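You operate a simulated robot arm through the tools that you are given. There is no shell and no other tool. Be economical: measure what you need, move in short steps, check, and stop when the job is done.

Carry out the task below with a simulated robot arm. There is one attempt and no reset: what you move stays moved.

TASK
Sift one level scoop of flour into the big yellow bowl.
Fine: tall red scoop, struck on the ledge, into the sieve; none spilt; scoop and sieve back where they stood.
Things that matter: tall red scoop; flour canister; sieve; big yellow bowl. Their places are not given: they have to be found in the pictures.

It is judged by the outcome, as a careful person would: the job done as asked, and still so three seconds after it is handed in. It fails if anything else is knocked over, pushed out of place, dropped, spilled or broken.

THE ROBOT
A 7-joint arm with a two-finger parallel gripper, fixed in place. Base frame: the origin is at the foot of the arm, x ahead of it, y to its left, z up; the work surface is at about z = 0.909. Lengths are in m, angles in rad, forces in N, time in s.
With the tool pointing down near the work surface it reaches from about 0.24 to 0.68 m from the base axis. Its first joint turns from -1.152 to 1.152 rad. Payload 2.4 kg.
Tool frame: the origin (TCP) lies between the finger pads and is the grasp point; the fingertips stand 0.03 m ahead of it; z points along the fingers, y is the line along which they close. The gripper opens to 0.094 m. The fingers are 0.028 m wide and 0.01 m thick; the gripper's body (0.05 by 0.096 m) begins 0.055 m behind the TCP.
Orientation is that of the tool frame in the base frame, as a unit quaternion [w, x, y, z]. With the fingers straight down and closing along the base's y, the tool's x points along the base's -x, its y along +y and its z along -z.

THE INTERFACE
- The arm moves only by the tool arm_command. Its argument "motion" is a list of rows, each a list of 7 numbers: the shift along the tool's x, y, z in m, then the turn, a rotation vector about the tool's x, y, z in rad, then the gripper command, from -1 (fully open) to 1 (shut), values between in proportion. In form: [[dx, dy, dz, rx, ry, rz, grip], ...]. A call has 1 to 8 rows; each row is the pose to reach, as a shift and turn from the pose commanded when the call began, along the tool's axes at that moment. A row lasts 0.2 s, in which the tool goes at most 0.05 m and 0.15 rad; a call with a longer step from one row to the next is refused whole, and so is a gripper value outside its range. A pose out of reach is approached as far as the arm can. The call stops where the force on the tool passes 70 N (or 10 N more than at its start, if that is more) or the arm is blocked; 0.2 s more then pass. The fingers move at their own pace (about 0.153 m/s each) and stop on an object; they squeeze with about 23 N. The grip force told is the motor's: it shows also when the fingers shut on nothing. Time passes only in rows, and 0.2 s behind the last, so rows that repeat a pose let the fingers close. It gives the time, the measured TCP pose, the force on the tool (base axes), the opening and the grip force at its end, in the units of the frame above (readings bear some noise), and new pictures: "views" is both (left out), scene, wrist or none.
- Cameras (640 x 400 px; columns grow to the right, rows downward): "scene" is fixed at [0.049, 0.4767, 1.4678]; the picture's right is [-0.67, -0.74, 0.00], its down [-0.25, 0.23, -0.94] and it looks along [0.70, -0.63, -0.34] (base axes); focal length 370 px, centre (320, 200). "wrist" rides on the gripper at [-0.037, 0, -0.058] in the tool frame; the picture's right is [0.00, -1.00, 0.00], its down [0.97, 0.00, -0.24] and it looks along [0.24, 0.00, 0.97] (tool axes); focal length 218 px, centre (320, 200).
- probe_pixels(camera, pixels): for up to 12 pixels [column, row] of the newest picture of that camera ("zoom" is the newest enlarged one), the place [x, y, z] in the base frame of the surface seen there, good to about 0.002 m. No time passes.
- zoom(camera, box): a new picture of the part [left, top, right, bottom] of that camera's present view, enlarged. No time passes.
- close_job(): hands the job in; it is judged then, once.

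Work in short steps. Measure before you move; look again where a grasp or a placing could have gone wrong, and mend it. You have 80 turns and 120 pictures in all, the two below and enlarged ones among them. Open the gripper and draw the arm clear of the work before you hand the job in, unless the task says otherwise; then end with one line.

The tools are called after "Request:" as a command line: name --pt "numbers of a row" for each row, then --argument value for the rest, lists and objects as JSON in quotes. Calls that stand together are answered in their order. arm_command: Moves the arm, as the interface text tells. Its arguments: {"type":"object","properties":{"motion":{"type":"array","items":{"type":"array","items":{"type":"number"}}},"views":{"type":"string","enum":["both","scene","wrist","none"]}},"required":["motion"]} The other tools are called the same way: probe_pixels (camera, pixels) gives the place of the surface under pixels of a picture; zoom (camera, box) takes an enlarged picture of a part of a camera's view; close_job () hands the job in.

At the start:

```text
time_s: 0.0
tcp_pos: [0.3978, -0.1076, 1.3207]
orientation: [0.0, 0.0, 1.0, 0.0]
wrist_force: [0.1, -0.7, 0.1]
finger_gap: 0.0942
finger_force: 0.2
```

scene: 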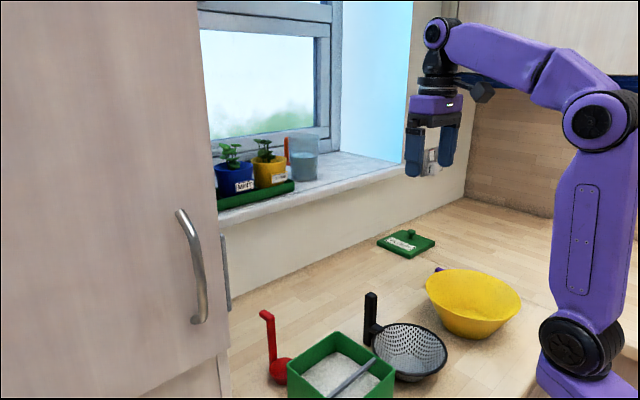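
wrist: 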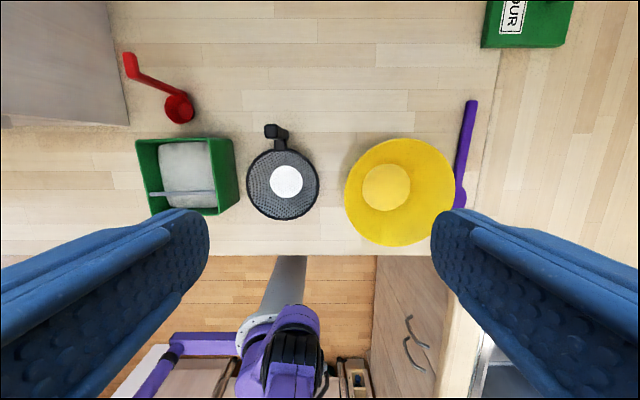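

I see the red scoop (wrist ~180,105), the canister (~185,175) with a strike bar, the sieve (~283,183), the bowl (~400,190). I'll zoom in for details.

Request:
zoom --camera "scene" --box '[230, 250, 470, 400]'

Request:
zoom --camera "wrist" --box '[100, 40, 340, 240]'

Request:
probe_pixels --camera "wrist" --pixels '[[128, 55], [135, 73], [165, 90], [180, 107], [180, 95], [137, 142], [232, 138], [148, 215], [218, 214], [185, 165], [155, 194], [210, 192]]'

Request:
probe_pixels --camera "scene" --pixels '[[267, 313], [264, 320], [271, 340], [274, 355], [281, 362], [370, 296], [370, 320], [372, 335], [380, 330], [445, 355], [410, 350], [350, 375]]'

Request:
probe_pixels --camera "wrist" --pixels '[[271, 130], [280, 142], [283, 150], [247, 185], [318, 185], [283, 219], [286, 180], [386, 186], [346, 190], [453, 190], [400, 140], [400, 244]]'

```text
2.67 times, centred on (350, 325) of scene
```

zoom: 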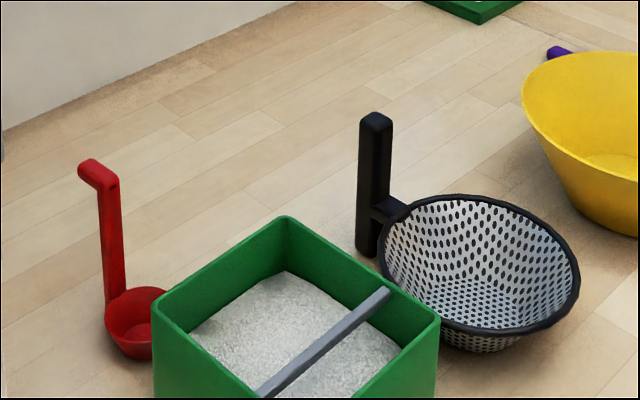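

```text
2.00 times, centred on (220, 140) of wrist
```

zoom: 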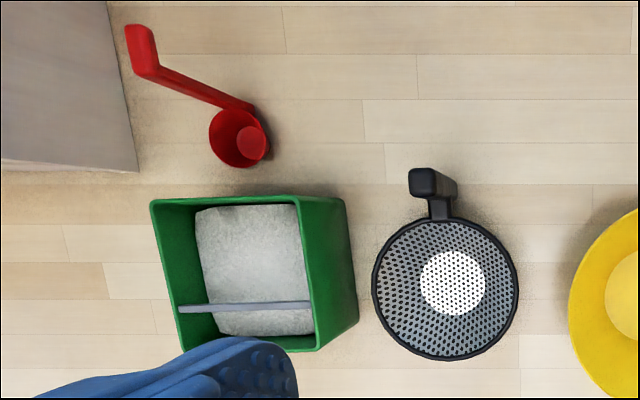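

```text
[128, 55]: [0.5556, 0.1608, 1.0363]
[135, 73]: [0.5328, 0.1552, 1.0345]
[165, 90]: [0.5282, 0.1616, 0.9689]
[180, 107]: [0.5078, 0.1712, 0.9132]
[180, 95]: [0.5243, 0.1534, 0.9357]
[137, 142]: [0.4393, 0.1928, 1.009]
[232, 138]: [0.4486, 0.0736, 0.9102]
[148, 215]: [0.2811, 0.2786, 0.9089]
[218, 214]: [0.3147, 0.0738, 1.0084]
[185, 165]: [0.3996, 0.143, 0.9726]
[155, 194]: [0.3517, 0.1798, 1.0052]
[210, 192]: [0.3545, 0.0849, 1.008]
```

```text
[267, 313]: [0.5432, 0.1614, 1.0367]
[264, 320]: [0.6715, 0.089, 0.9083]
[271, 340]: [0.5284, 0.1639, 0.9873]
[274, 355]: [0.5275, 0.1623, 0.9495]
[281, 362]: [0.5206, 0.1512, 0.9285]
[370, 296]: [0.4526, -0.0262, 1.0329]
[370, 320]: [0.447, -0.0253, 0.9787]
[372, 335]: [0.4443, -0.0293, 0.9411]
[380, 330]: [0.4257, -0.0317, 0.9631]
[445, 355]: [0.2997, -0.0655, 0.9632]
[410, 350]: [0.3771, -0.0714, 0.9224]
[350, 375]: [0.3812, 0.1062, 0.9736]
```

```text
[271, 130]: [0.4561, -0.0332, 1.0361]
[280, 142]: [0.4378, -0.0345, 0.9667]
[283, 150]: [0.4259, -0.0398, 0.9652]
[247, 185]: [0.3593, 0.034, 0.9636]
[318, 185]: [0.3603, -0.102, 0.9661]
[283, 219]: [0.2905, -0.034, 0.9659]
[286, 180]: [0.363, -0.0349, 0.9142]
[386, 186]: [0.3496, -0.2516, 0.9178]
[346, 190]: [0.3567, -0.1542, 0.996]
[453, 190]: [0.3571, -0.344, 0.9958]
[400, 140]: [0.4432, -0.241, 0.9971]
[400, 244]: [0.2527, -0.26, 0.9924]
```

Request:
probe_pixels --camera "wrist" --pixels '[[128, 120], [118, 40], [60, 118], [110, 10], [463, 180], [470, 110]]'

Request:
probe_pixels --camera "scene" --pixels '[[228, 340], [205, 150], [180, 215], [205, 315], [222, 390], [100, 200]]'

Request:
arm_command --pt "-0.016 0.038 0.015 0 0 0 -1" --pt "-0.032 0.076 0.03 0 0 0 -1" --pt "-0.048 0.114 0.045 0 0 0 -1" --pt "-0.064 0.152 0.06 0 0 0 -1" --pt "-0.08 0.19 0.075 0 0 0 -1" --pt "-0.095 0.228 0.09 0 0 0 -1"

```text
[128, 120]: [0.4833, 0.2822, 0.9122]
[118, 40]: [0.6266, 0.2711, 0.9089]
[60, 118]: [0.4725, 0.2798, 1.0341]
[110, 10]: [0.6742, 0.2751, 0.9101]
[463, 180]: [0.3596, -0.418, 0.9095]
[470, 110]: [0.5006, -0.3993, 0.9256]
```

```text
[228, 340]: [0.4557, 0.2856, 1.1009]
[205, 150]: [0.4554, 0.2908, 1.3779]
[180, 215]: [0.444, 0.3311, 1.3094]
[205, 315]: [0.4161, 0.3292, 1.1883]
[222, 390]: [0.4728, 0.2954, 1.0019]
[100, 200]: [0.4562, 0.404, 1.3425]
```

```text
time_s: 1.4
tcp_pos: [0.4914, 0.1199, 1.2295]
orientation: [0.001, 0.001, 1.0, 0.001]
wrist_force: [0.0, -0.8, -0.6]
finger_gap: 0.0941
finger_force: 0.0
```

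scene: 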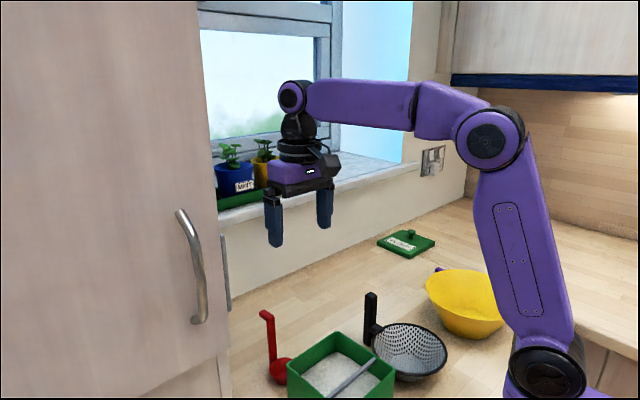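
wrist: 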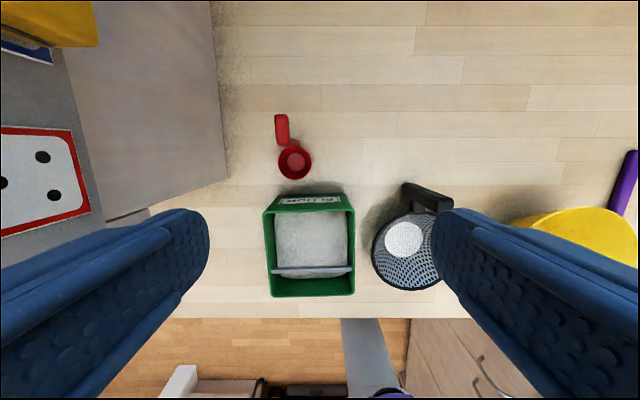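

Request:
zoom --camera "wrist" --box '[240, 100, 400, 200]'

Request:
probe_pixels --camera "wrist" --pixels '[[282, 116], [276, 130], [288, 130], [282, 138], [282, 143], [295, 147], [279, 163], [310, 163], [295, 179], [295, 160], [290, 142], [302, 148]]'

Request:
probe_pixels --camera "wrist" --pixels '[[264, 212], [353, 210], [310, 209], [275, 269], [348, 269], [310, 267], [310, 273], [310, 278], [272, 296], [354, 294], [310, 235], [310, 215]]'

```text
4.00 times, centred on (320, 150) of wrist
```

zoom: 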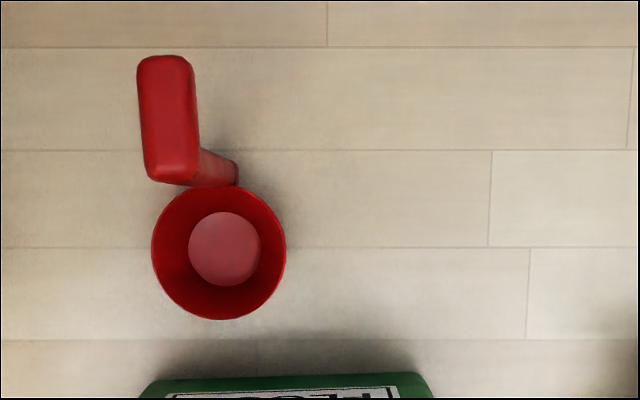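

```text
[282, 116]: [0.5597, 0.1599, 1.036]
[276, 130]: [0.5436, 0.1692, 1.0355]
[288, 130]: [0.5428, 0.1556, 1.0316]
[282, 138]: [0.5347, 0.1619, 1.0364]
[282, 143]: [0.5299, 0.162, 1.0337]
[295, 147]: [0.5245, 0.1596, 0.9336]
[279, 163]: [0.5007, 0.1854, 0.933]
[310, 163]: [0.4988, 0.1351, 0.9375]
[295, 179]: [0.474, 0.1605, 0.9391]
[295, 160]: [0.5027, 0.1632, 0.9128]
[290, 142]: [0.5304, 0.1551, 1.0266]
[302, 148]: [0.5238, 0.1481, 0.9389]
```

```text
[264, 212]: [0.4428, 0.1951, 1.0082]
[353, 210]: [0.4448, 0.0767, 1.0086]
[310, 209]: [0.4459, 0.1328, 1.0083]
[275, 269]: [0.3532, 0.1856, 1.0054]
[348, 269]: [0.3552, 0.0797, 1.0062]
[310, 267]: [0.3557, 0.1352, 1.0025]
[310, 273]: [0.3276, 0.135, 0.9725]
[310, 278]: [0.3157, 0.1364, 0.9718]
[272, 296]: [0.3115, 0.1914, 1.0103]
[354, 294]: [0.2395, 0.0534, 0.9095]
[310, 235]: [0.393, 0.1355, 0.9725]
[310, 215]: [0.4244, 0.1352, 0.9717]
```

Request:
arm_command --pt "-0.014 0.014 0.043 0 0 -0.035 -1" --pt "-0.027 0.028 0.086 0 0 -0.07 -1" --pt "-0.041 0.042 0.129 0 0 -0.07 -1" --pt "-0.041 0.042 0.129 0 0 -0.07 -1"

Request:
zoom --camera "scene" --box '[270, 320, 410, 400]'

```text
time_s: 2.4
tcp_pos: [0.5331, 0.1616, 1.1034]
orientation: [0.0, -0.034, 0.999, 0.0]
wrist_force: [-0.4, 0.6, -0.3]
finger_gap: 0.094
finger_force: 0.0
```

scene: 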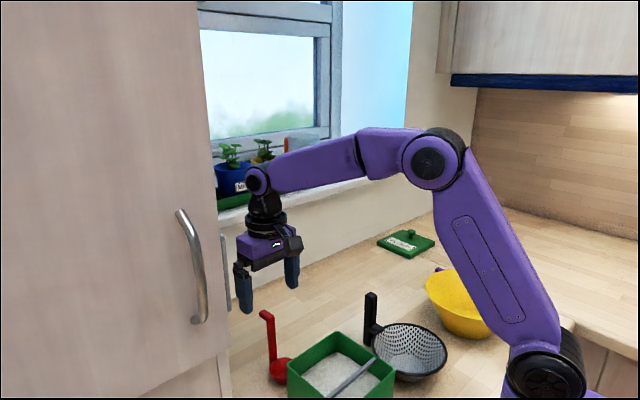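
wrist: 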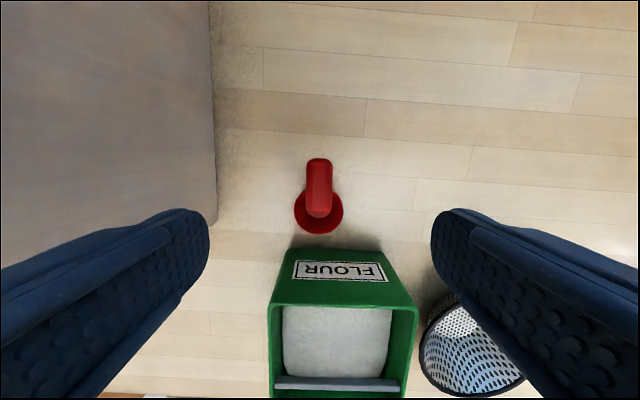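

```text
4.57 times, centred on (340, 360) of scene
```

zoom: 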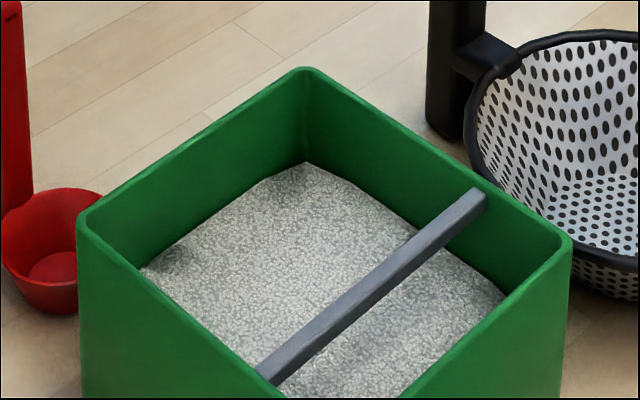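

The handle is centred and aligned (wrist 320,190). Descend 0.085 m with the fingers straddling it, and then shut.

Request:
arm_command --pt "0 0 0.04 0 0 0 -1" --pt "0 0 0.075 0 0 0 -1" --pt "0 0 0.085 0 0 0 -1" --pt "0 0 0.085 0 0 0 -1" --pt "0 0 0.085 0 0 0 0.5" --pt "0 0 0.085 0 0 0 1" --pt "0 0 0.085 0 0 0 1"

```text
time_s: 4.0
tcp_pos: [0.5333, 0.1632, 1.0174]
orientation: [0.0, -0.035, 0.999, 0.0]
wrist_force: [-0.1, -0.3, -0.2]
finger_gap: 0.0192
finger_force: 23.3
```

scene: 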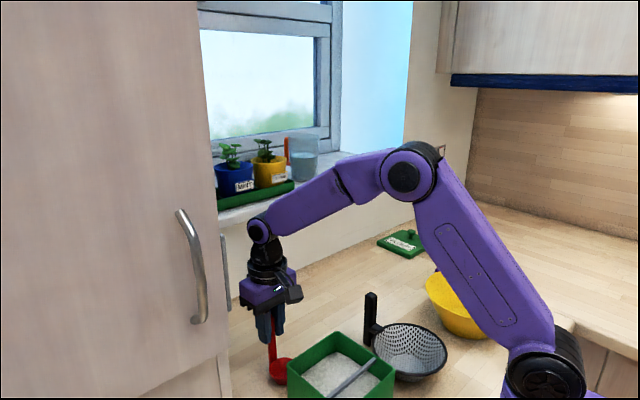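
wrist: 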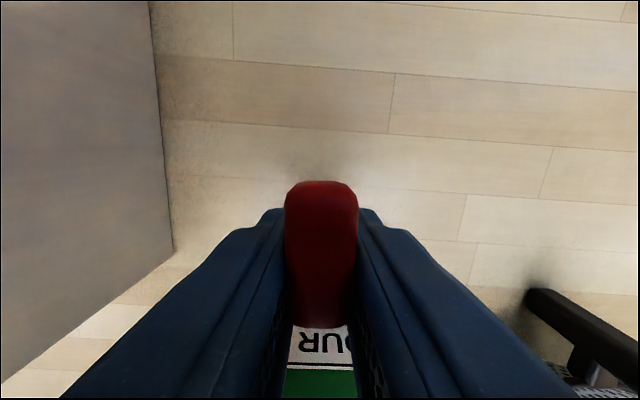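

Gripped the handle (gap 0.019). Lift straight up 0.15 m, undo the yaw, then check.

Request:
arm_command --pt "0 0 -0.02 0 0 0 1" --pt "0 0 -0.06 0 0 0 1" --pt "0 0 -0.1 0 0 0.035 1" --pt "0 0 -0.14 0 0 0.07 1" --pt "0 0 -0.15 0 0 0.07 1"

Request:
probe_pixels --camera "scene" --pixels '[[350, 379], [351, 381], [352, 383], [340, 388], [341, 391], [360, 372], [361, 375]]'

```text
time_s: 5.2
tcp_pos: [0.5339, 0.1644, 1.1681]
orientation: [0.0, 0.0, 1.0, 0.0]
wrist_force: [1.0, -0.6, -0.8]
finger_gap: 0.019
finger_force: 23.0
```

scene: 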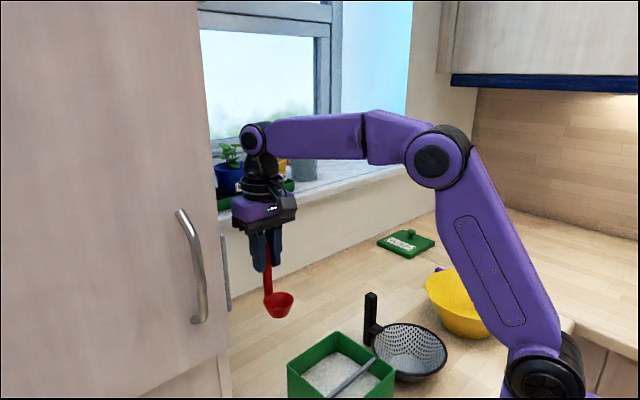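
wrist: 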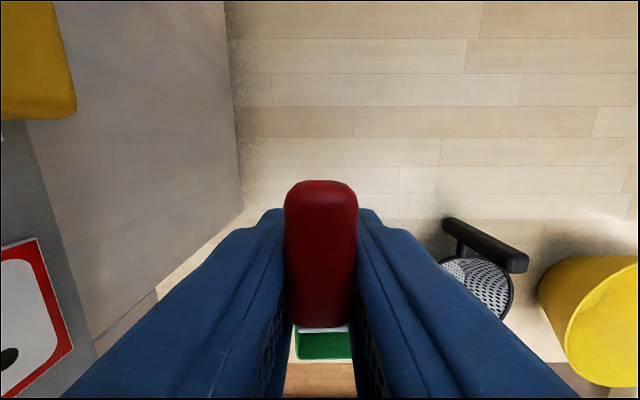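

```text
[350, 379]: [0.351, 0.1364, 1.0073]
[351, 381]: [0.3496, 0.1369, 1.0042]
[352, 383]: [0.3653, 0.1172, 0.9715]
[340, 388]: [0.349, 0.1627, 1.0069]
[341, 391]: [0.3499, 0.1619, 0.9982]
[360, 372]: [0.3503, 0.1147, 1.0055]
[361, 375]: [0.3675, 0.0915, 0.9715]
```

Request:
arm_command --pt "0.037 -0.007 0 0 0 0 1" --pt "0.074 -0.015 0 0 0 0 1" --pt "0.111 -0.022 0 0 -0.13 0 1" --pt "0.146 -0.029 0 0 -0.27 0 1" --pt "0.148 -0.029 0 0 -0.4 0 1" --pt "0.148 -0.029 0 0 -0.4 0 1"

Request:
zoom --camera "scene" --box '[250, 250, 450, 400]'

```text
time_s: 6.6
tcp_pos: [0.3852, 0.1334, 1.1675]
orientation: [0.199, 0.0, 0.98, 0.0]
wrist_force: [-0.4, -0.4, -0.3]
finger_gap: 0.0194
finger_force: 23.4
```

scene: 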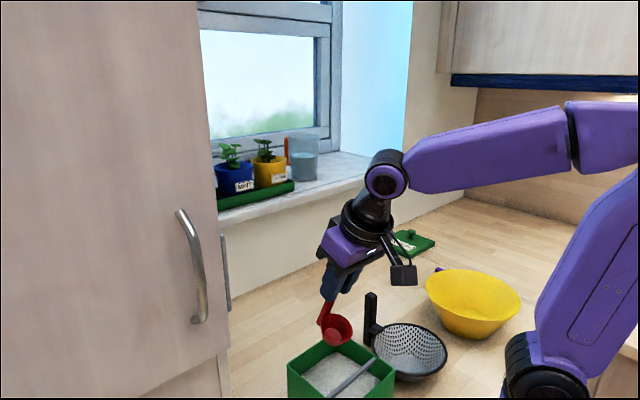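
wrist: 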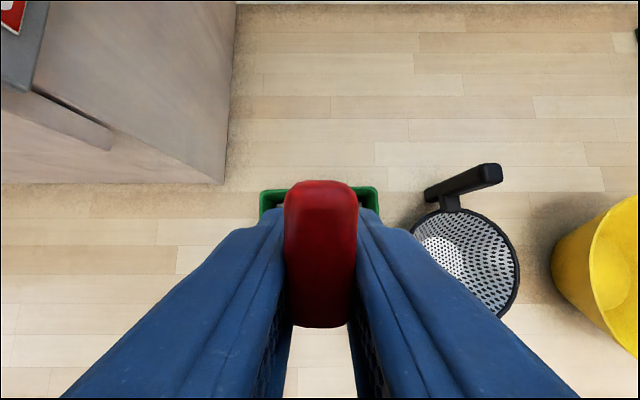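

```text
2.67 times, centred on (350, 325) of scene
```

zoom: 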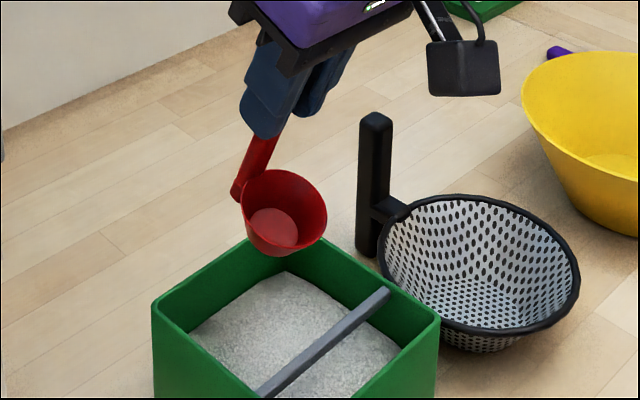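

Cup is tilted over the flour and clear of the bar. Plunge it into the flour.

Request:
arm_command --pt "0.0155 0 0.037 0 0 0 1" --pt "0.029 0 0.072 0 0 0 1" --pt "0.037 0 0.092 0 0 0 1" --pt "0.041 0 0.102 0 0 0 1" --pt "0.0454 0 0.1127 0 0 0 1" --views "scene"

Request:
zoom --camera "scene" --box '[250, 250, 450, 400]'

```text
time_s: 7.8
tcp_pos: [0.3881, 0.1347, 1.0455]
orientation: [0.198, 0.0, 0.98, 0.0]
wrist_force: [0.2, 0.3, -0.4]
finger_gap: 0.0197
finger_force: 23.2
```

scene: 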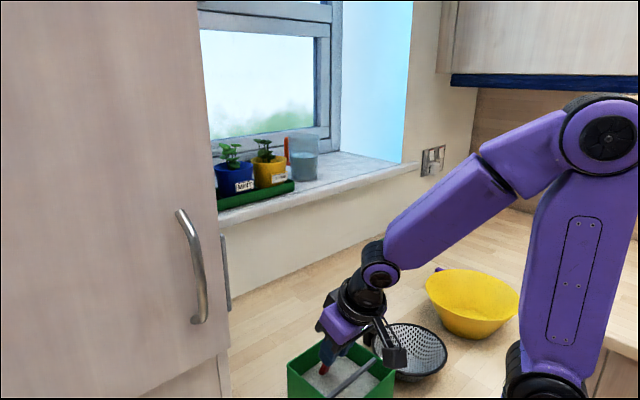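

```text
2.67 times, centred on (350, 325) of scene
```

zoom: 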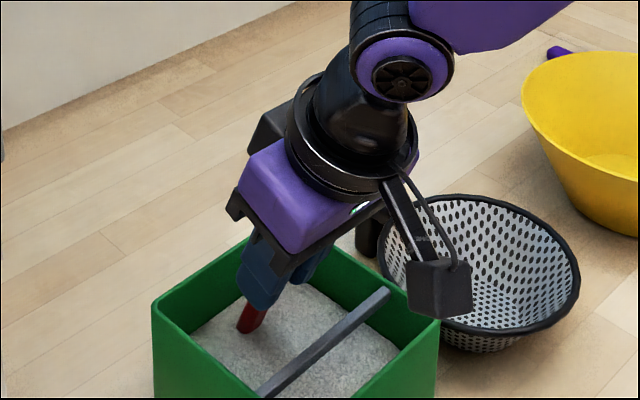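

No resistance. Now sweep toward the bar while levelling the cup, staying under the surface.

Request:
arm_command --pt "-0.0055 0 0.004 0 0.13 0 1" --pt "-0.011 0 0.008 0 0.27 0 1" --pt "-0.0167 0 0.0119 0 0.4 0 1" --pt "-0.0167 0 0.0119 0 0.4 0 1" --views "scene"

Request:
zoom --camera "scene" --box '[270, 300, 430, 400]'

```text
time_s: 8.8
tcp_pos: [0.4088, 0.133, 1.0407]
orientation: [-0.002, 0.0, 1.0, -0.001]
wrist_force: [-0.4, -0.1, -1.0]
finger_gap: 0.0194
finger_force: 23.5
```

scene: 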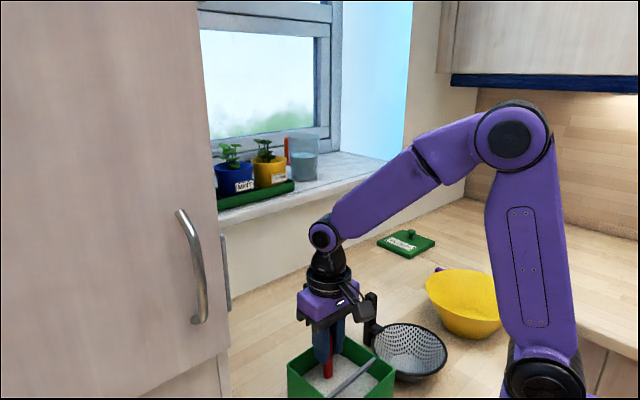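

```text
4.00 times, centred on (350, 350) of scene
```

zoom: 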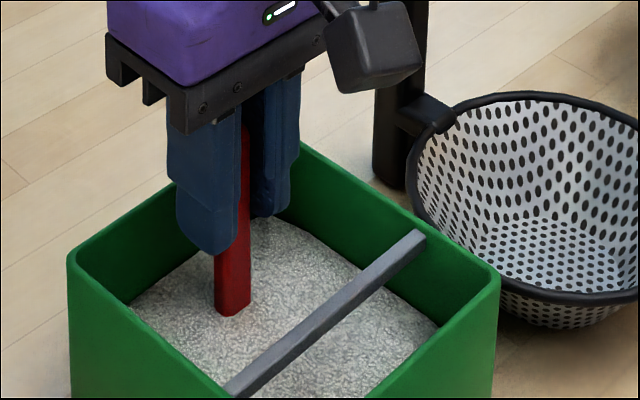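

Cup is submerged. Shift 13 mm away from the bar and raise to just below the bar's underside to see the fill.

Request:
arm_command --pt "-0.008 0 0 0 0 0 1" --pt "-0.013 0 0 0 0 0 1" --pt "-0.013 0 -0.012 0 0 0 1" --pt "-0.013 0 -0.022 0 0 0 1" --pt "-0.013 0 -0.03 0 0 0 1" --pt "-0.013 0 -0.03 0 0 0 1" --views "scene"

Request:
zoom --camera "scene" --box '[270, 300, 430, 400]'

```text
time_s: 10.2
tcp_pos: [0.4213, 0.1346, 1.0702]
orientation: [-0.001, 0.0, 1.0, 0.001]
wrist_force: [0.2, 0.3, -1.7]
finger_gap: 0.0192
finger_force: 23.7
```

scene: 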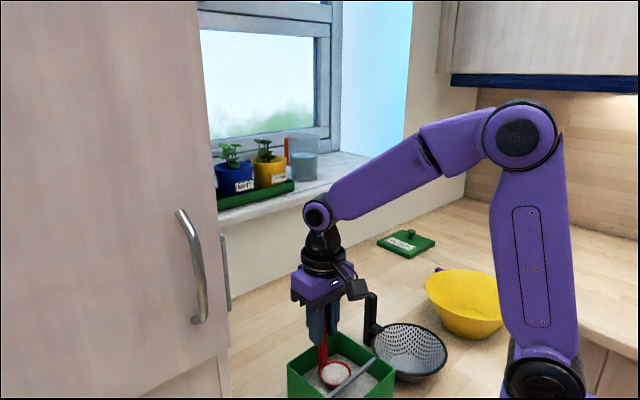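

```text
4.00 times, centred on (350, 350) of scene
```

zoom: 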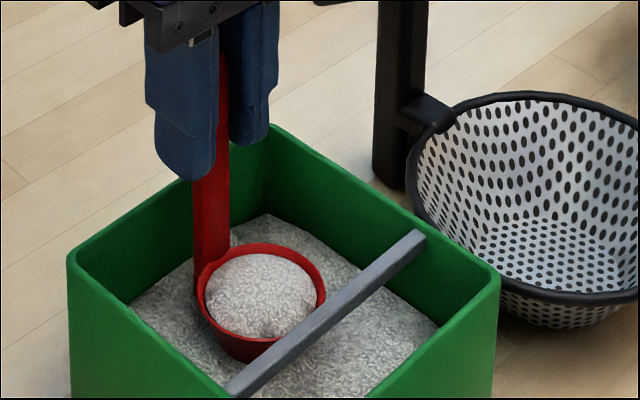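

The cup is heaped. Probe rim, mound and bar heights before the strike.

Request:
probe_pixels --camera "zoom" --pixels '[[260, 244], [203, 290], [322, 290], [262, 268], [262, 300], [322, 335], [325, 342], [240, 336], [380, 270], [382, 290]]'

```text
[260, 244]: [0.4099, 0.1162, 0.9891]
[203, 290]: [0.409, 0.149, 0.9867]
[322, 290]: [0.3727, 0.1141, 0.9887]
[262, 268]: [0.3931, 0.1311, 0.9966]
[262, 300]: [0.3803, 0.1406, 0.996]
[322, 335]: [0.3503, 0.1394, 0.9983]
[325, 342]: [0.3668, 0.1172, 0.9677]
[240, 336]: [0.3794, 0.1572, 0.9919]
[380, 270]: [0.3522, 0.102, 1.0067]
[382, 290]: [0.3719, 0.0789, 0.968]
```

Rim at 0.989, bar underside ≈0.998. Raise 7 mm and draw the cup slowly under the bar by 43 mm.

Request:
arm_command --pt "0 0 -0.007 0 0 0 1" --pt "0 0 -0.007 0 0 0 1" --pt "0.01 0 -0.007 0 0 0 1" --pt "0.018 0 -0.007 0 0 0 1" --pt "0.026 0 -0.007 0 0 0 1" --pt "0.034 0 -0.007 0 0 0 1" --pt "0.043 0 -0.007 0 0 0 1" --pt "0.043 0 -0.007 0 0 0 1" --views "scene"

Request:
zoom --camera "scene" --box '[270, 300, 430, 400]'

```text
time_s: 12.0
tcp_pos: [0.3786, 0.1328, 1.0778]
orientation: [0.001, -0.001, 1.0, 0.0]
wrist_force: [-0.5, -0.4, -0.6]
finger_gap: 0.0194
finger_force: 22.9
```

scene: 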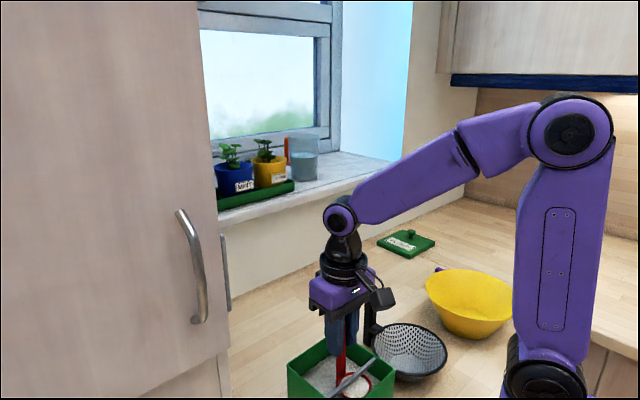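

```text
4.00 times, centred on (350, 350) of scene
```

zoom: 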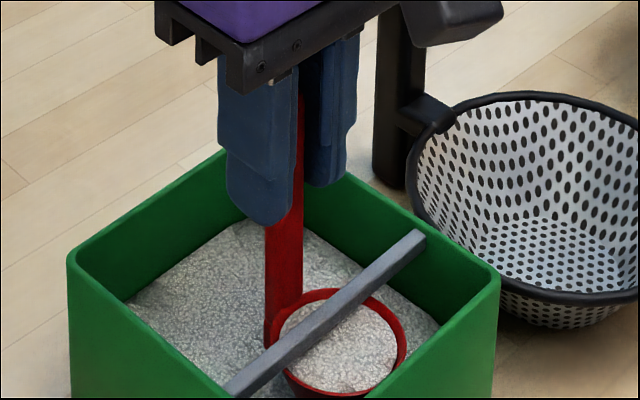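

Struck part looks flat. Draw back out along the same line and inspect.

Request:
arm_command --pt "-0.01 0 0 0 0 0 1" --pt "-0.02 0 0 0 0 0 1" --pt "-0.03 0 0 0 0 0 1" --pt "-0.04 0 0 0 0 0 1" --pt "-0.045 0 0 0 0 0 1" --pt "-0.045 0 0 0 0 0 1" --views "scene"

Request:
zoom --camera "scene" --box '[270, 300, 430, 400]'

Request:
probe_pixels --camera "zoom" --pixels '[[260, 240], [262, 250], [230, 256], [262, 268], [262, 290], [240, 300], [290, 270], [225, 275], [280, 300]]'

```text
time_s: 13.4
tcp_pos: [0.423, 0.1332, 1.0772]
orientation: [0.001, -0.001, 1.0, -0.001]
wrist_force: [-0.4, -1.0, -0.5]
finger_gap: 0.0196
finger_force: 23.1
```

scene: 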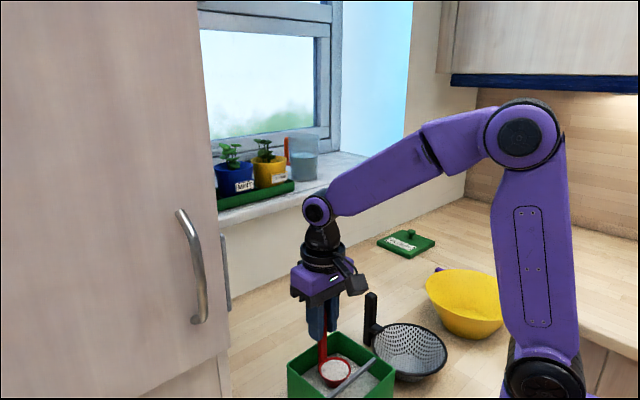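

```text
4.00 times, centred on (350, 350) of scene
```

zoom: 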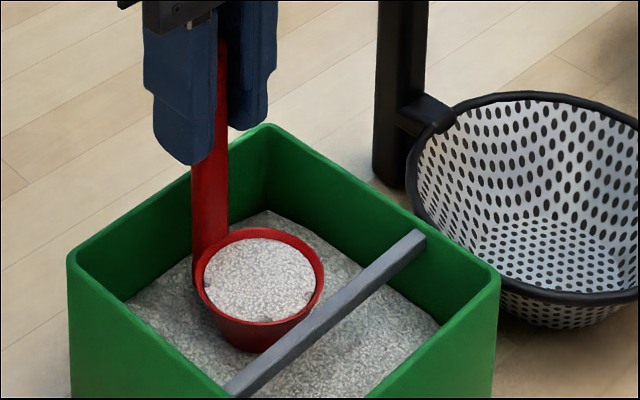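

```text
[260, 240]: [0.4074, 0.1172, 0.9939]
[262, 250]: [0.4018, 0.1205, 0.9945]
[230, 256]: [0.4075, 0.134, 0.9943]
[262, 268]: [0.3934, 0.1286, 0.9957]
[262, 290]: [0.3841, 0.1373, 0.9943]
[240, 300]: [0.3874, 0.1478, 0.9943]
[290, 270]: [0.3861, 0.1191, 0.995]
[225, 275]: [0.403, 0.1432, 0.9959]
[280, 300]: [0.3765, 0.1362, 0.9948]
```

The scoop is level (flat at ~0.995). Lift gently straight up clear of the rim, then glide toward the sieve.

Request:
arm_command --pt "0 0 -0.008 0 0 0 1" --pt "0 0 -0.024 0 0 0 1" --pt "0 0 -0.042 0 0 0 1" --pt "0 0 -0.06 0 0 0 1" --pt "0 0 -0.072 0 0 0 1" --pt "0 0 -0.078 0 0 0 1" --pt "0 0 -0.08 0 0 0 1" --views "none"

Request:
arm_command --pt "0.002 -0.008 0 0 0 0 1" --pt "0.006 -0.026 0 0 0 0 1" --pt "0.011 -0.05 0 0 0 0 1" --pt "0.017 -0.076 0 0 0 0 1" --pt "0.022 -0.101 0 0 0 0 1" --pt "0.026 -0.121 0 0 0 0 1" --pt "0.029 -0.133 0 0 0 0 1" --pt "0.03 -0.137 0 0 0 0 1" --views "scene"

Request:
zoom --camera "scene" --box '[270, 250, 510, 400]'

```text
time_s: 15.0
tcp_pos: [0.4218, 0.133, 1.1575]
orientation: [0.0, 0.0, 1.0, 0.0]
wrist_force: [-1.1, 0.1, -0.4]
finger_gap: 0.0194
finger_force: 23.2
```

```text
time_s: 16.8
tcp_pos: [0.3933, -0.0028, 1.158]
orientation: [0.0, 0.0, 1.0, 0.0]
wrist_force: [0.5, -0.3, -0.6]
finger_gap: 0.0194
finger_force: 23.3
```

scene: 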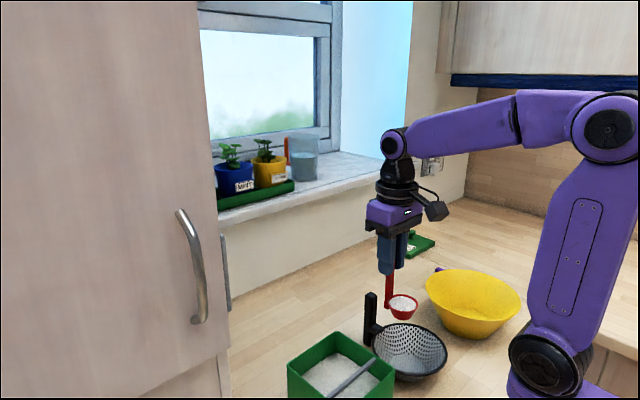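

```text
2.67 times, centred on (390, 325) of scene
```

zoom: 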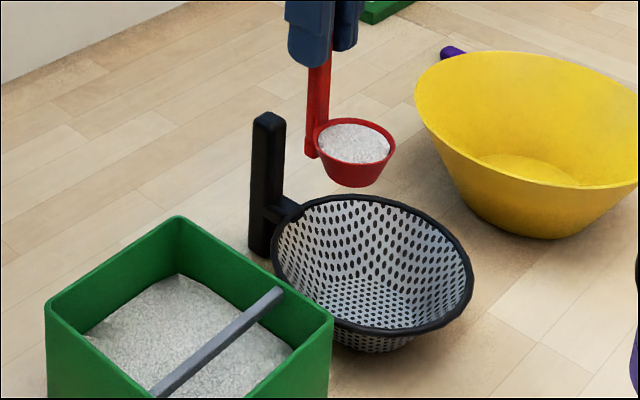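

Cup is level above the sieve. Begin tipping sideways (toward the bowl side), lowering so the lip stays above the sieve's centre.

Request:
arm_command --pt "0 -0.013 0.015 -0.15 0 0 1" --pt "0 -0.026 0.035 -0.3 0 0 1" --pt "0 -0.038 0.053 -0.45 0 0 1" --pt "0 -0.05 0.07 -0.6 0 0 1" --pt "0 -0.05 0.07 -0.6 0 0 1" --views "scene"

Request:
zoom --camera "scene" --box '[270, 250, 510, 400]'

```text
time_s: 18.0
tcp_pos: [0.3911, -0.0533, 1.0882]
orientation: [0.0, 0.0, 0.955, 0.296]
wrist_force: [0.2, -0.2, -0.3]
finger_gap: 0.0191
finger_force: 23.1
```

scene: 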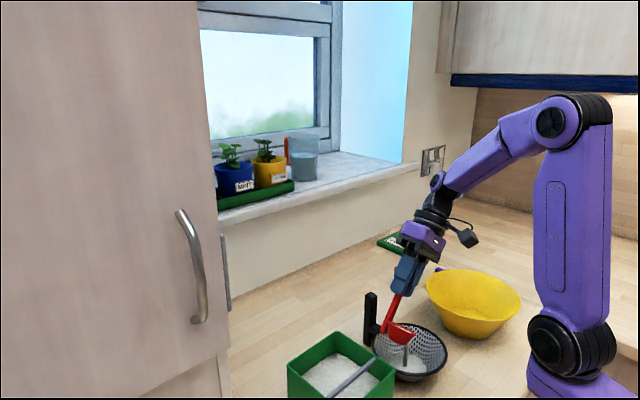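

```text
2.67 times, centred on (390, 325) of scene
```

zoom: 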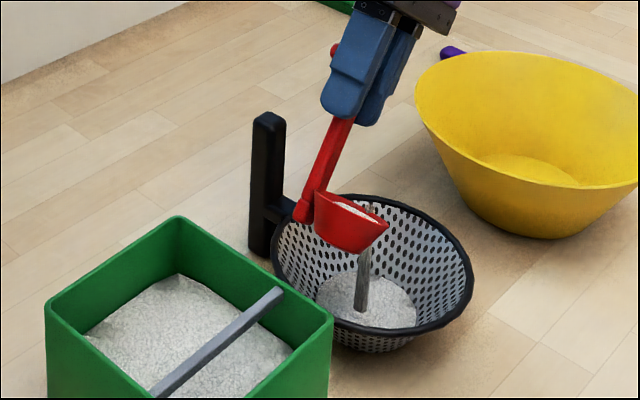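

Flour is streaming into the sieve's centre. Continue tipping.

Request:
arm_command --pt "0 -0.0142 0 -0.15 0 0 1" --pt "0 -0.0289 0.0021 -0.3 0 0 1" --pt "0 -0.04 0.0005 -0.45 0 0 1" --pt "0 -0.0449 -0.0065 -0.6 0 0 1" --pt "0 -0.0484 -0.0138 -0.75 0 0 1" --pt "0 -0.0516 -0.0196 -0.9 0 0 1" --pt "0 -0.0516 -0.0196 -0.9 0 0 1" --views "scene"

Request:
zoom --camera "scene" --box '[270, 250, 510, 400]'

```text
time_s: 19.6
tcp_pos: [0.3931, -0.1074, 1.075]
orientation: [0.002, -0.001, 0.731, 0.683]
wrist_force: [0.4, 0.1, 0.0]
finger_gap: 0.019
finger_force: 23.0
```

scene: 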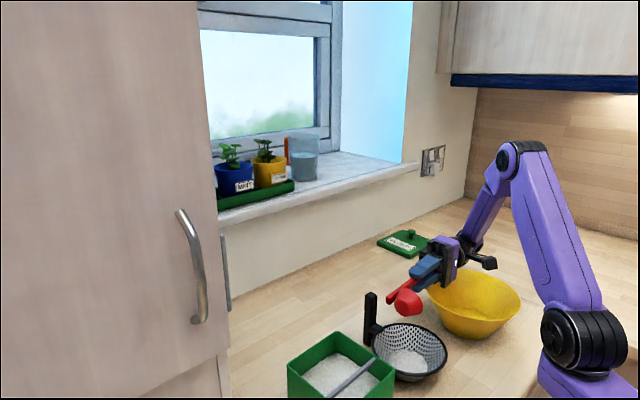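

```text
2.67 times, centred on (390, 325) of scene
```

zoom: 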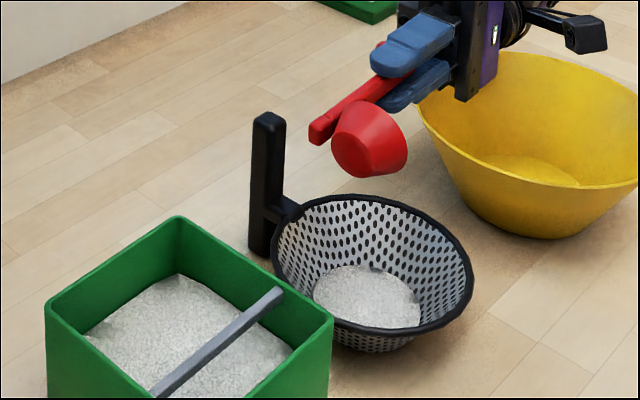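

Stream done. Tip a little beyond to empty it fully, then look.

Request:
arm_command --pt "0 0.008 0 -0.15 0 0 1" --pt "0 0.012 0 -0.3 0 0 1" --pt "0 0.012 0 -0.3 0 0 1" --pt "0 0.012 0 -0.3 0 0 1" --pt "0 0.012 0 -0.15 0 0 1" --pt "0 0.012 0 0 0 0 1" --views "none"

```text
time_s: 21.0
tcp_pos: [0.3913, -0.1066, 1.0875]
orientation: [0.0, 0.001, 0.732, 0.681]
wrist_force: [1.1, 0.7, 0.2]
finger_gap: 0.0193
finger_force: 22.8
```

Request:
arm_command --pt "0 0.012 0.004 0.15 0 0 1" --pt "0 0.022 0.011 0.3 0 0 1" --pt "0 0.03 0.02 0.45 0 0 1" --pt "0 0.038 0.03 0.6 0 0 1" --pt "0 0.046 0.041 0.75 0 0 1" --pt "0 0.054 0.052 0.9 0 0 1" --pt "0 0.061 0.063 1.05 0 0 1" --pt "0 0.0678 0.0733 1.2 0 0 1" --views "none"

Request:
arm_command --pt "0 0.012 0 0.15 0 0 1" --pt "0 0.024 0 0.3 0 0 1" --pt "0 0.024 0 0.3 0 0 1" --views "scene"

Request:
zoom --camera "scene" --box '[270, 250, 510, 400]'

```text
time_s: 22.8
tcp_pos: [0.3926, -0.026, 1.15]
orientation: [0.0, 0.001, 0.989, 0.149]
wrist_force: [-0.1, 0.3, -0.2]
finger_gap: 0.0189
finger_force: 23.1
```

```text
time_s: 23.6
tcp_pos: [0.3937, -0.0047, 1.1565]
orientation: [0.0, -0.001, 1.0, -0.001]
wrist_force: [-0.2, 0.0, -0.3]
finger_gap: 0.0193
finger_force: 23.0
```

scene: 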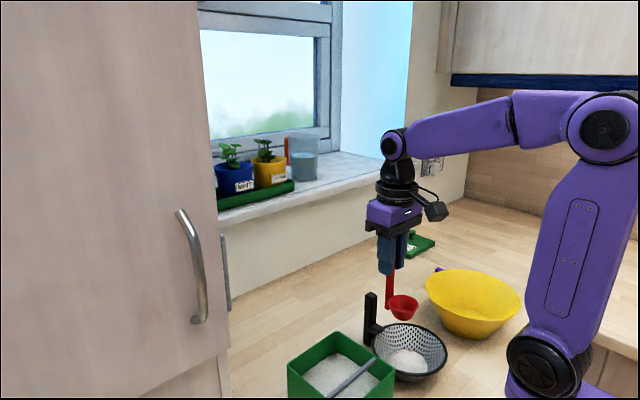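

```text
2.67 times, centred on (390, 325) of scene
```

zoom: 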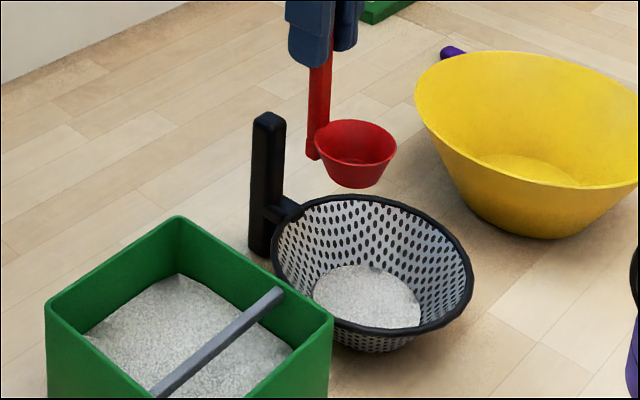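

Scoop is empty, flour all in the sieve. Return the scoop above its starting spot.

Request:
arm_command --pt "0 0.03 -0.015 0 0 0 1" --pt "-0.02 0.07 -0.015 0 0 0 1" --pt "-0.05 0.1 -0.015 0 0 0 1" --pt "-0.08 0.13 -0.015 0 0 -0.03 1" --pt "-0.11 0.158 -0.015 0 0 -0.07 1" --pt "-0.135 0.168 -0.015 0 0 -0.07 1" --pt "-0.1398 0.1682 -0.015 0 0 -0.07 1" --pt "-0.1398 0.1682 -0.015 0 0 -0.07 1" --views "scene"

```text
time_s: 25.4
tcp_pos: [0.5327, 0.1634, 1.1723]
orientation: [0.0, -0.035, 0.999, 0.0]
wrist_force: [-0.1, -0.6, -0.3]
finger_gap: 0.0195
finger_force: 23.2
```

scene: 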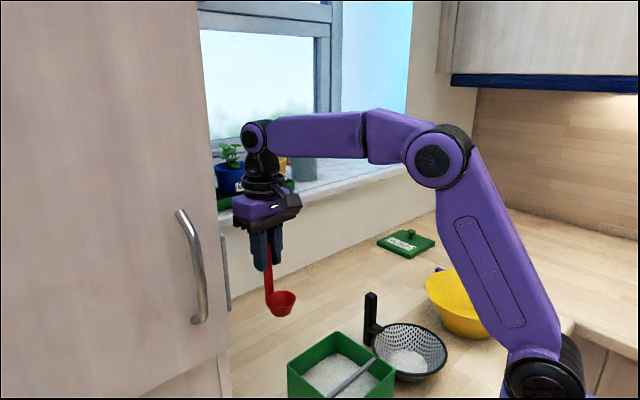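

Request:
arm_command --pt "0 0 0.045 0 0 0 1" --pt "0 0 0.09 0 0 0 1" --pt "0 0 0.125 0 0 0 1" --pt "0 0 0.145 0 0 0 1" --pt "0 0 0.151 0 0 0 1" --pt "0 0 0.1535 0 0 0 1" --pt "0 0 0.1535 0 0 0 1" --views "scene"

Request:
zoom --camera "scene" --box '[230, 290, 330, 400]'

```text
time_s: 27.0
tcp_pos: [0.5327, 0.1638, 1.019]
orientation: [0.001, -0.035, 0.999, -0.001]
wrist_force: [-1.7, 0.5, 6.6]
finger_gap: 0.0195
finger_force: 22.9
```

scene: 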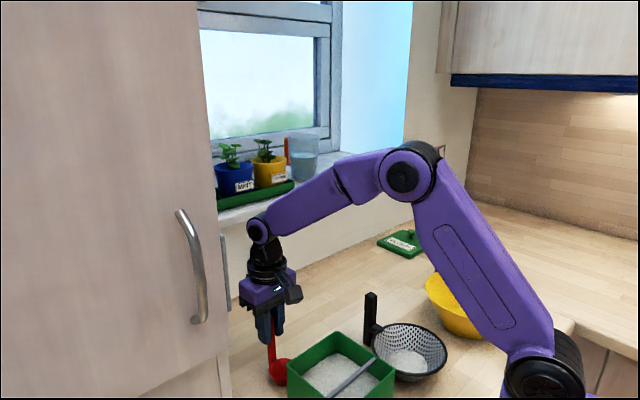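

```text
3.64 times, centred on (280, 345) of scene
```

zoom: 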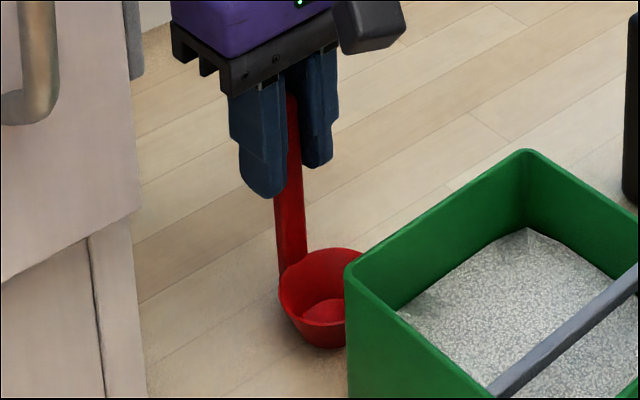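

Contact with the counter (6.6 N up). Release gently, then rise straight up.

Request:
arm_command --pt "0 0 0 0 0 0 0.3" --pt "0 0 0 0 0 0 -0.5" --pt "0 0 0 0 0 0 -0.8" --pt "0 0 -0.03 0 0 0 -0.8" --pt "0 0 -0.075 0 0 0 -0.8" --pt "0 0 -0.12 0 0 0 -0.8" --pt "0 0 -0.165 0 0 0 -0.8"

Request:
probe_pixels --camera "wrist" --pixels '[[320, 185], [320, 205], [305, 225], [335, 225], [320, 245]]'

Request:
probe_pixels --camera "scene" --pixels '[[267, 313], [271, 340], [281, 362], [370, 296], [378, 300]]'

```text
time_s: 28.6
tcp_pos: [0.534, 0.1621, 1.1833]
orientation: [-0.002, -0.036, 0.999, 0.0]
wrist_force: [0.2, 0.8, 0.4]
finger_gap: 0.0845
finger_force: 0.1
```

scene: 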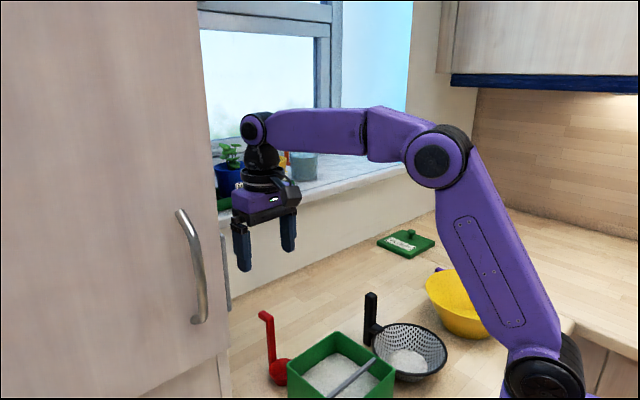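
wrist: 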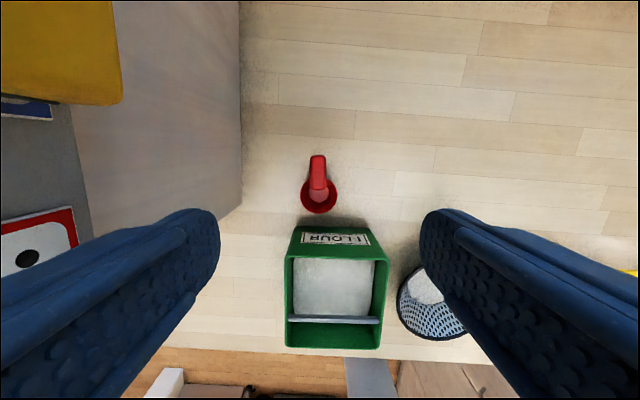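

```text
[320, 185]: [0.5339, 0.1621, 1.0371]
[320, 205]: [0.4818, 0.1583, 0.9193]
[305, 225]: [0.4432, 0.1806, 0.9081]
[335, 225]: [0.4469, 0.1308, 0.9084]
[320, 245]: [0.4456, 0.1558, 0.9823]
```

```text
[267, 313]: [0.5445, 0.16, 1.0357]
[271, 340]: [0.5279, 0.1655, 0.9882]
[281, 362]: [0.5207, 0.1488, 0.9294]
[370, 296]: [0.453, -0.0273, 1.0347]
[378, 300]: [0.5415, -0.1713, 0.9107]
```

Scoop is back to within ~1 mm (its handle top probes as before). Now go above the sieve's handle (≈0.452, −0.030).

Request:
arm_command --pt "0.02 -0.037 0.005 0 0 0.03 -0.8" --pt "0.039 -0.075 0.01 0 0 0.03 -0.8" --pt "0.058 -0.112 0.015 0 0 0.03 -0.8" --pt "0.077 -0.15 0.02 0 0 0.03 -0.8" --pt "0.0952 -0.1858 0.03 0 0 0.03 -0.8" --pt "0.0952 -0.1858 0.03 0 0 0.03 -0.8"

Request:
zoom --camera "wrist" --box '[220, 120, 420, 320]'

Request:
zoom --camera "scene" --box '[340, 280, 460, 390]'

```text
time_s: 30.0
tcp_pos: [0.4496, -0.0296, 1.153]
orientation: [0.0, -0.02, 1.0, 0.0]
wrist_force: [-0.4, 1.0, 0.6]
finger_gap: 0.0847
finger_force: 0.0
```

scene: 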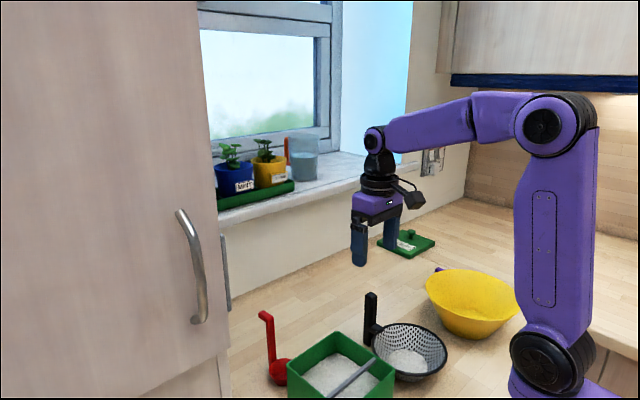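
wrist: 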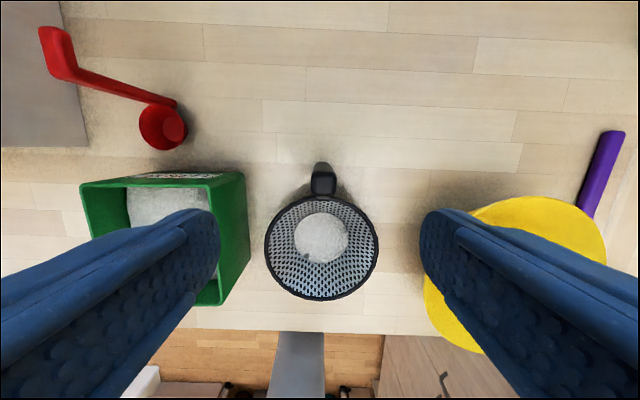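

```text
2.00 times, centred on (320, 220) of wrist
```

zoom: 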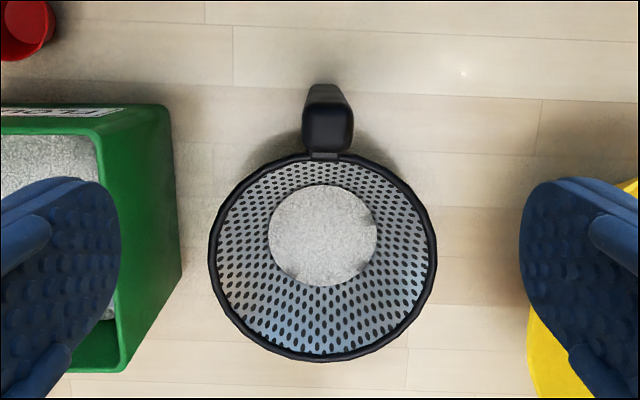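

```text
3.64 times, centred on (400, 335) of scene
```

zoom: 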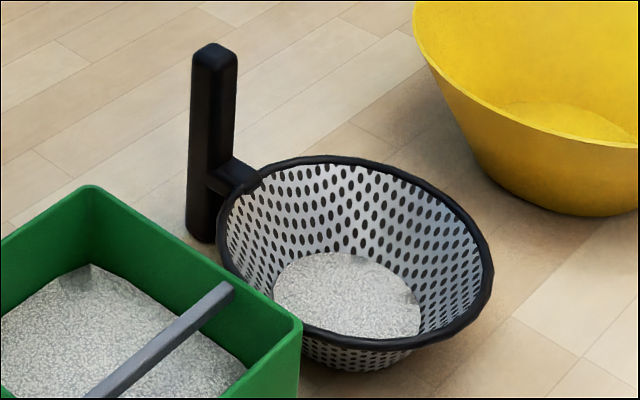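

Request:
probe_pixels --camera "wrist" --pixels '[[313, 186], [335, 186], [324, 176], [324, 192], [391, 156], [322, 238], [306, 256]]'

Request:
zoom --camera "wrist" --box '[370, 136, 420, 176]'

```text
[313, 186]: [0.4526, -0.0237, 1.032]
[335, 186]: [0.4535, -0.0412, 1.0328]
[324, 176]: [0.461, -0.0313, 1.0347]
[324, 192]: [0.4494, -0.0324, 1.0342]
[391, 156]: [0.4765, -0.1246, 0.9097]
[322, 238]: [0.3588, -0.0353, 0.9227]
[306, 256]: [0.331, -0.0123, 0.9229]
```

```text
10.00 times, centred on (395, 156) of wrist
```

zoom: 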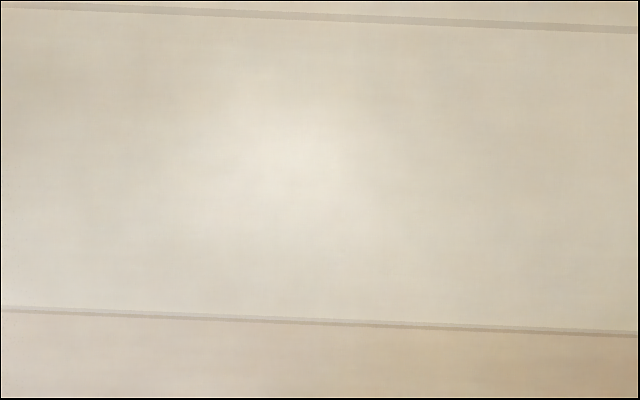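

The speck is only a glare. Handle centre ≈(0.453, −0.032). Lower over it and close.

Request:
arm_command --pt "-0.0049 -0.0028 0.04 0 0 0 -0.8" --pt "-0.0049 -0.0028 0.085 0 0 0 -0.8" --pt "-0.0049 -0.0028 0.13 0 0 0 -0.8" --pt "-0.0049 -0.0028 0.157 0 0 0 -0.8" --pt "-0.0049 -0.0028 0.158 0 0 0 -0.8" --pt "-0.0049 -0.0028 0.158 0 0 0 0" --pt "-0.0049 -0.0028 0.158 0 0 0 1" --pt "-0.0049 -0.0028 0.158 0 0 0 1" --views "scene"

Request:
zoom --camera "scene" --box '[320, 260, 480, 390]'

```text
time_s: 31.8
tcp_pos: [0.4561, -0.031, 0.9953]
orientation: [0.0, -0.02, 1.0, 0.0]
wrist_force: [0.1, 0.5, -0.2]
finger_gap: 0.0257
finger_force: 23.1
```

scene: 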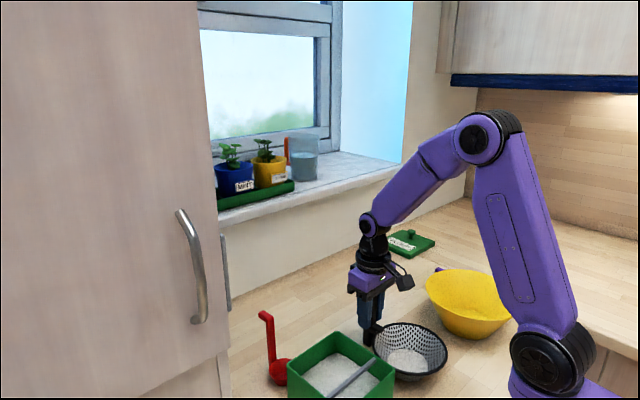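

```text
3.08 times, centred on (400, 325) of scene
```

zoom: 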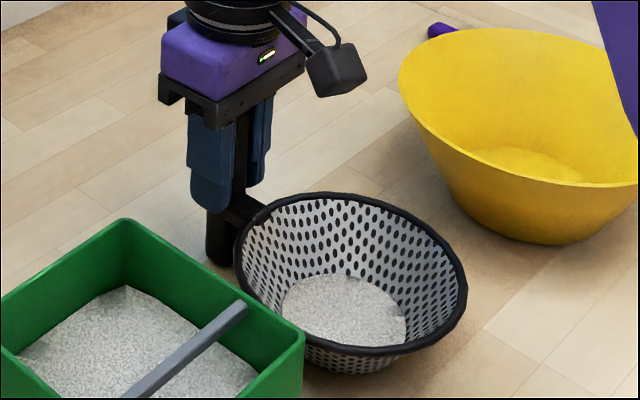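

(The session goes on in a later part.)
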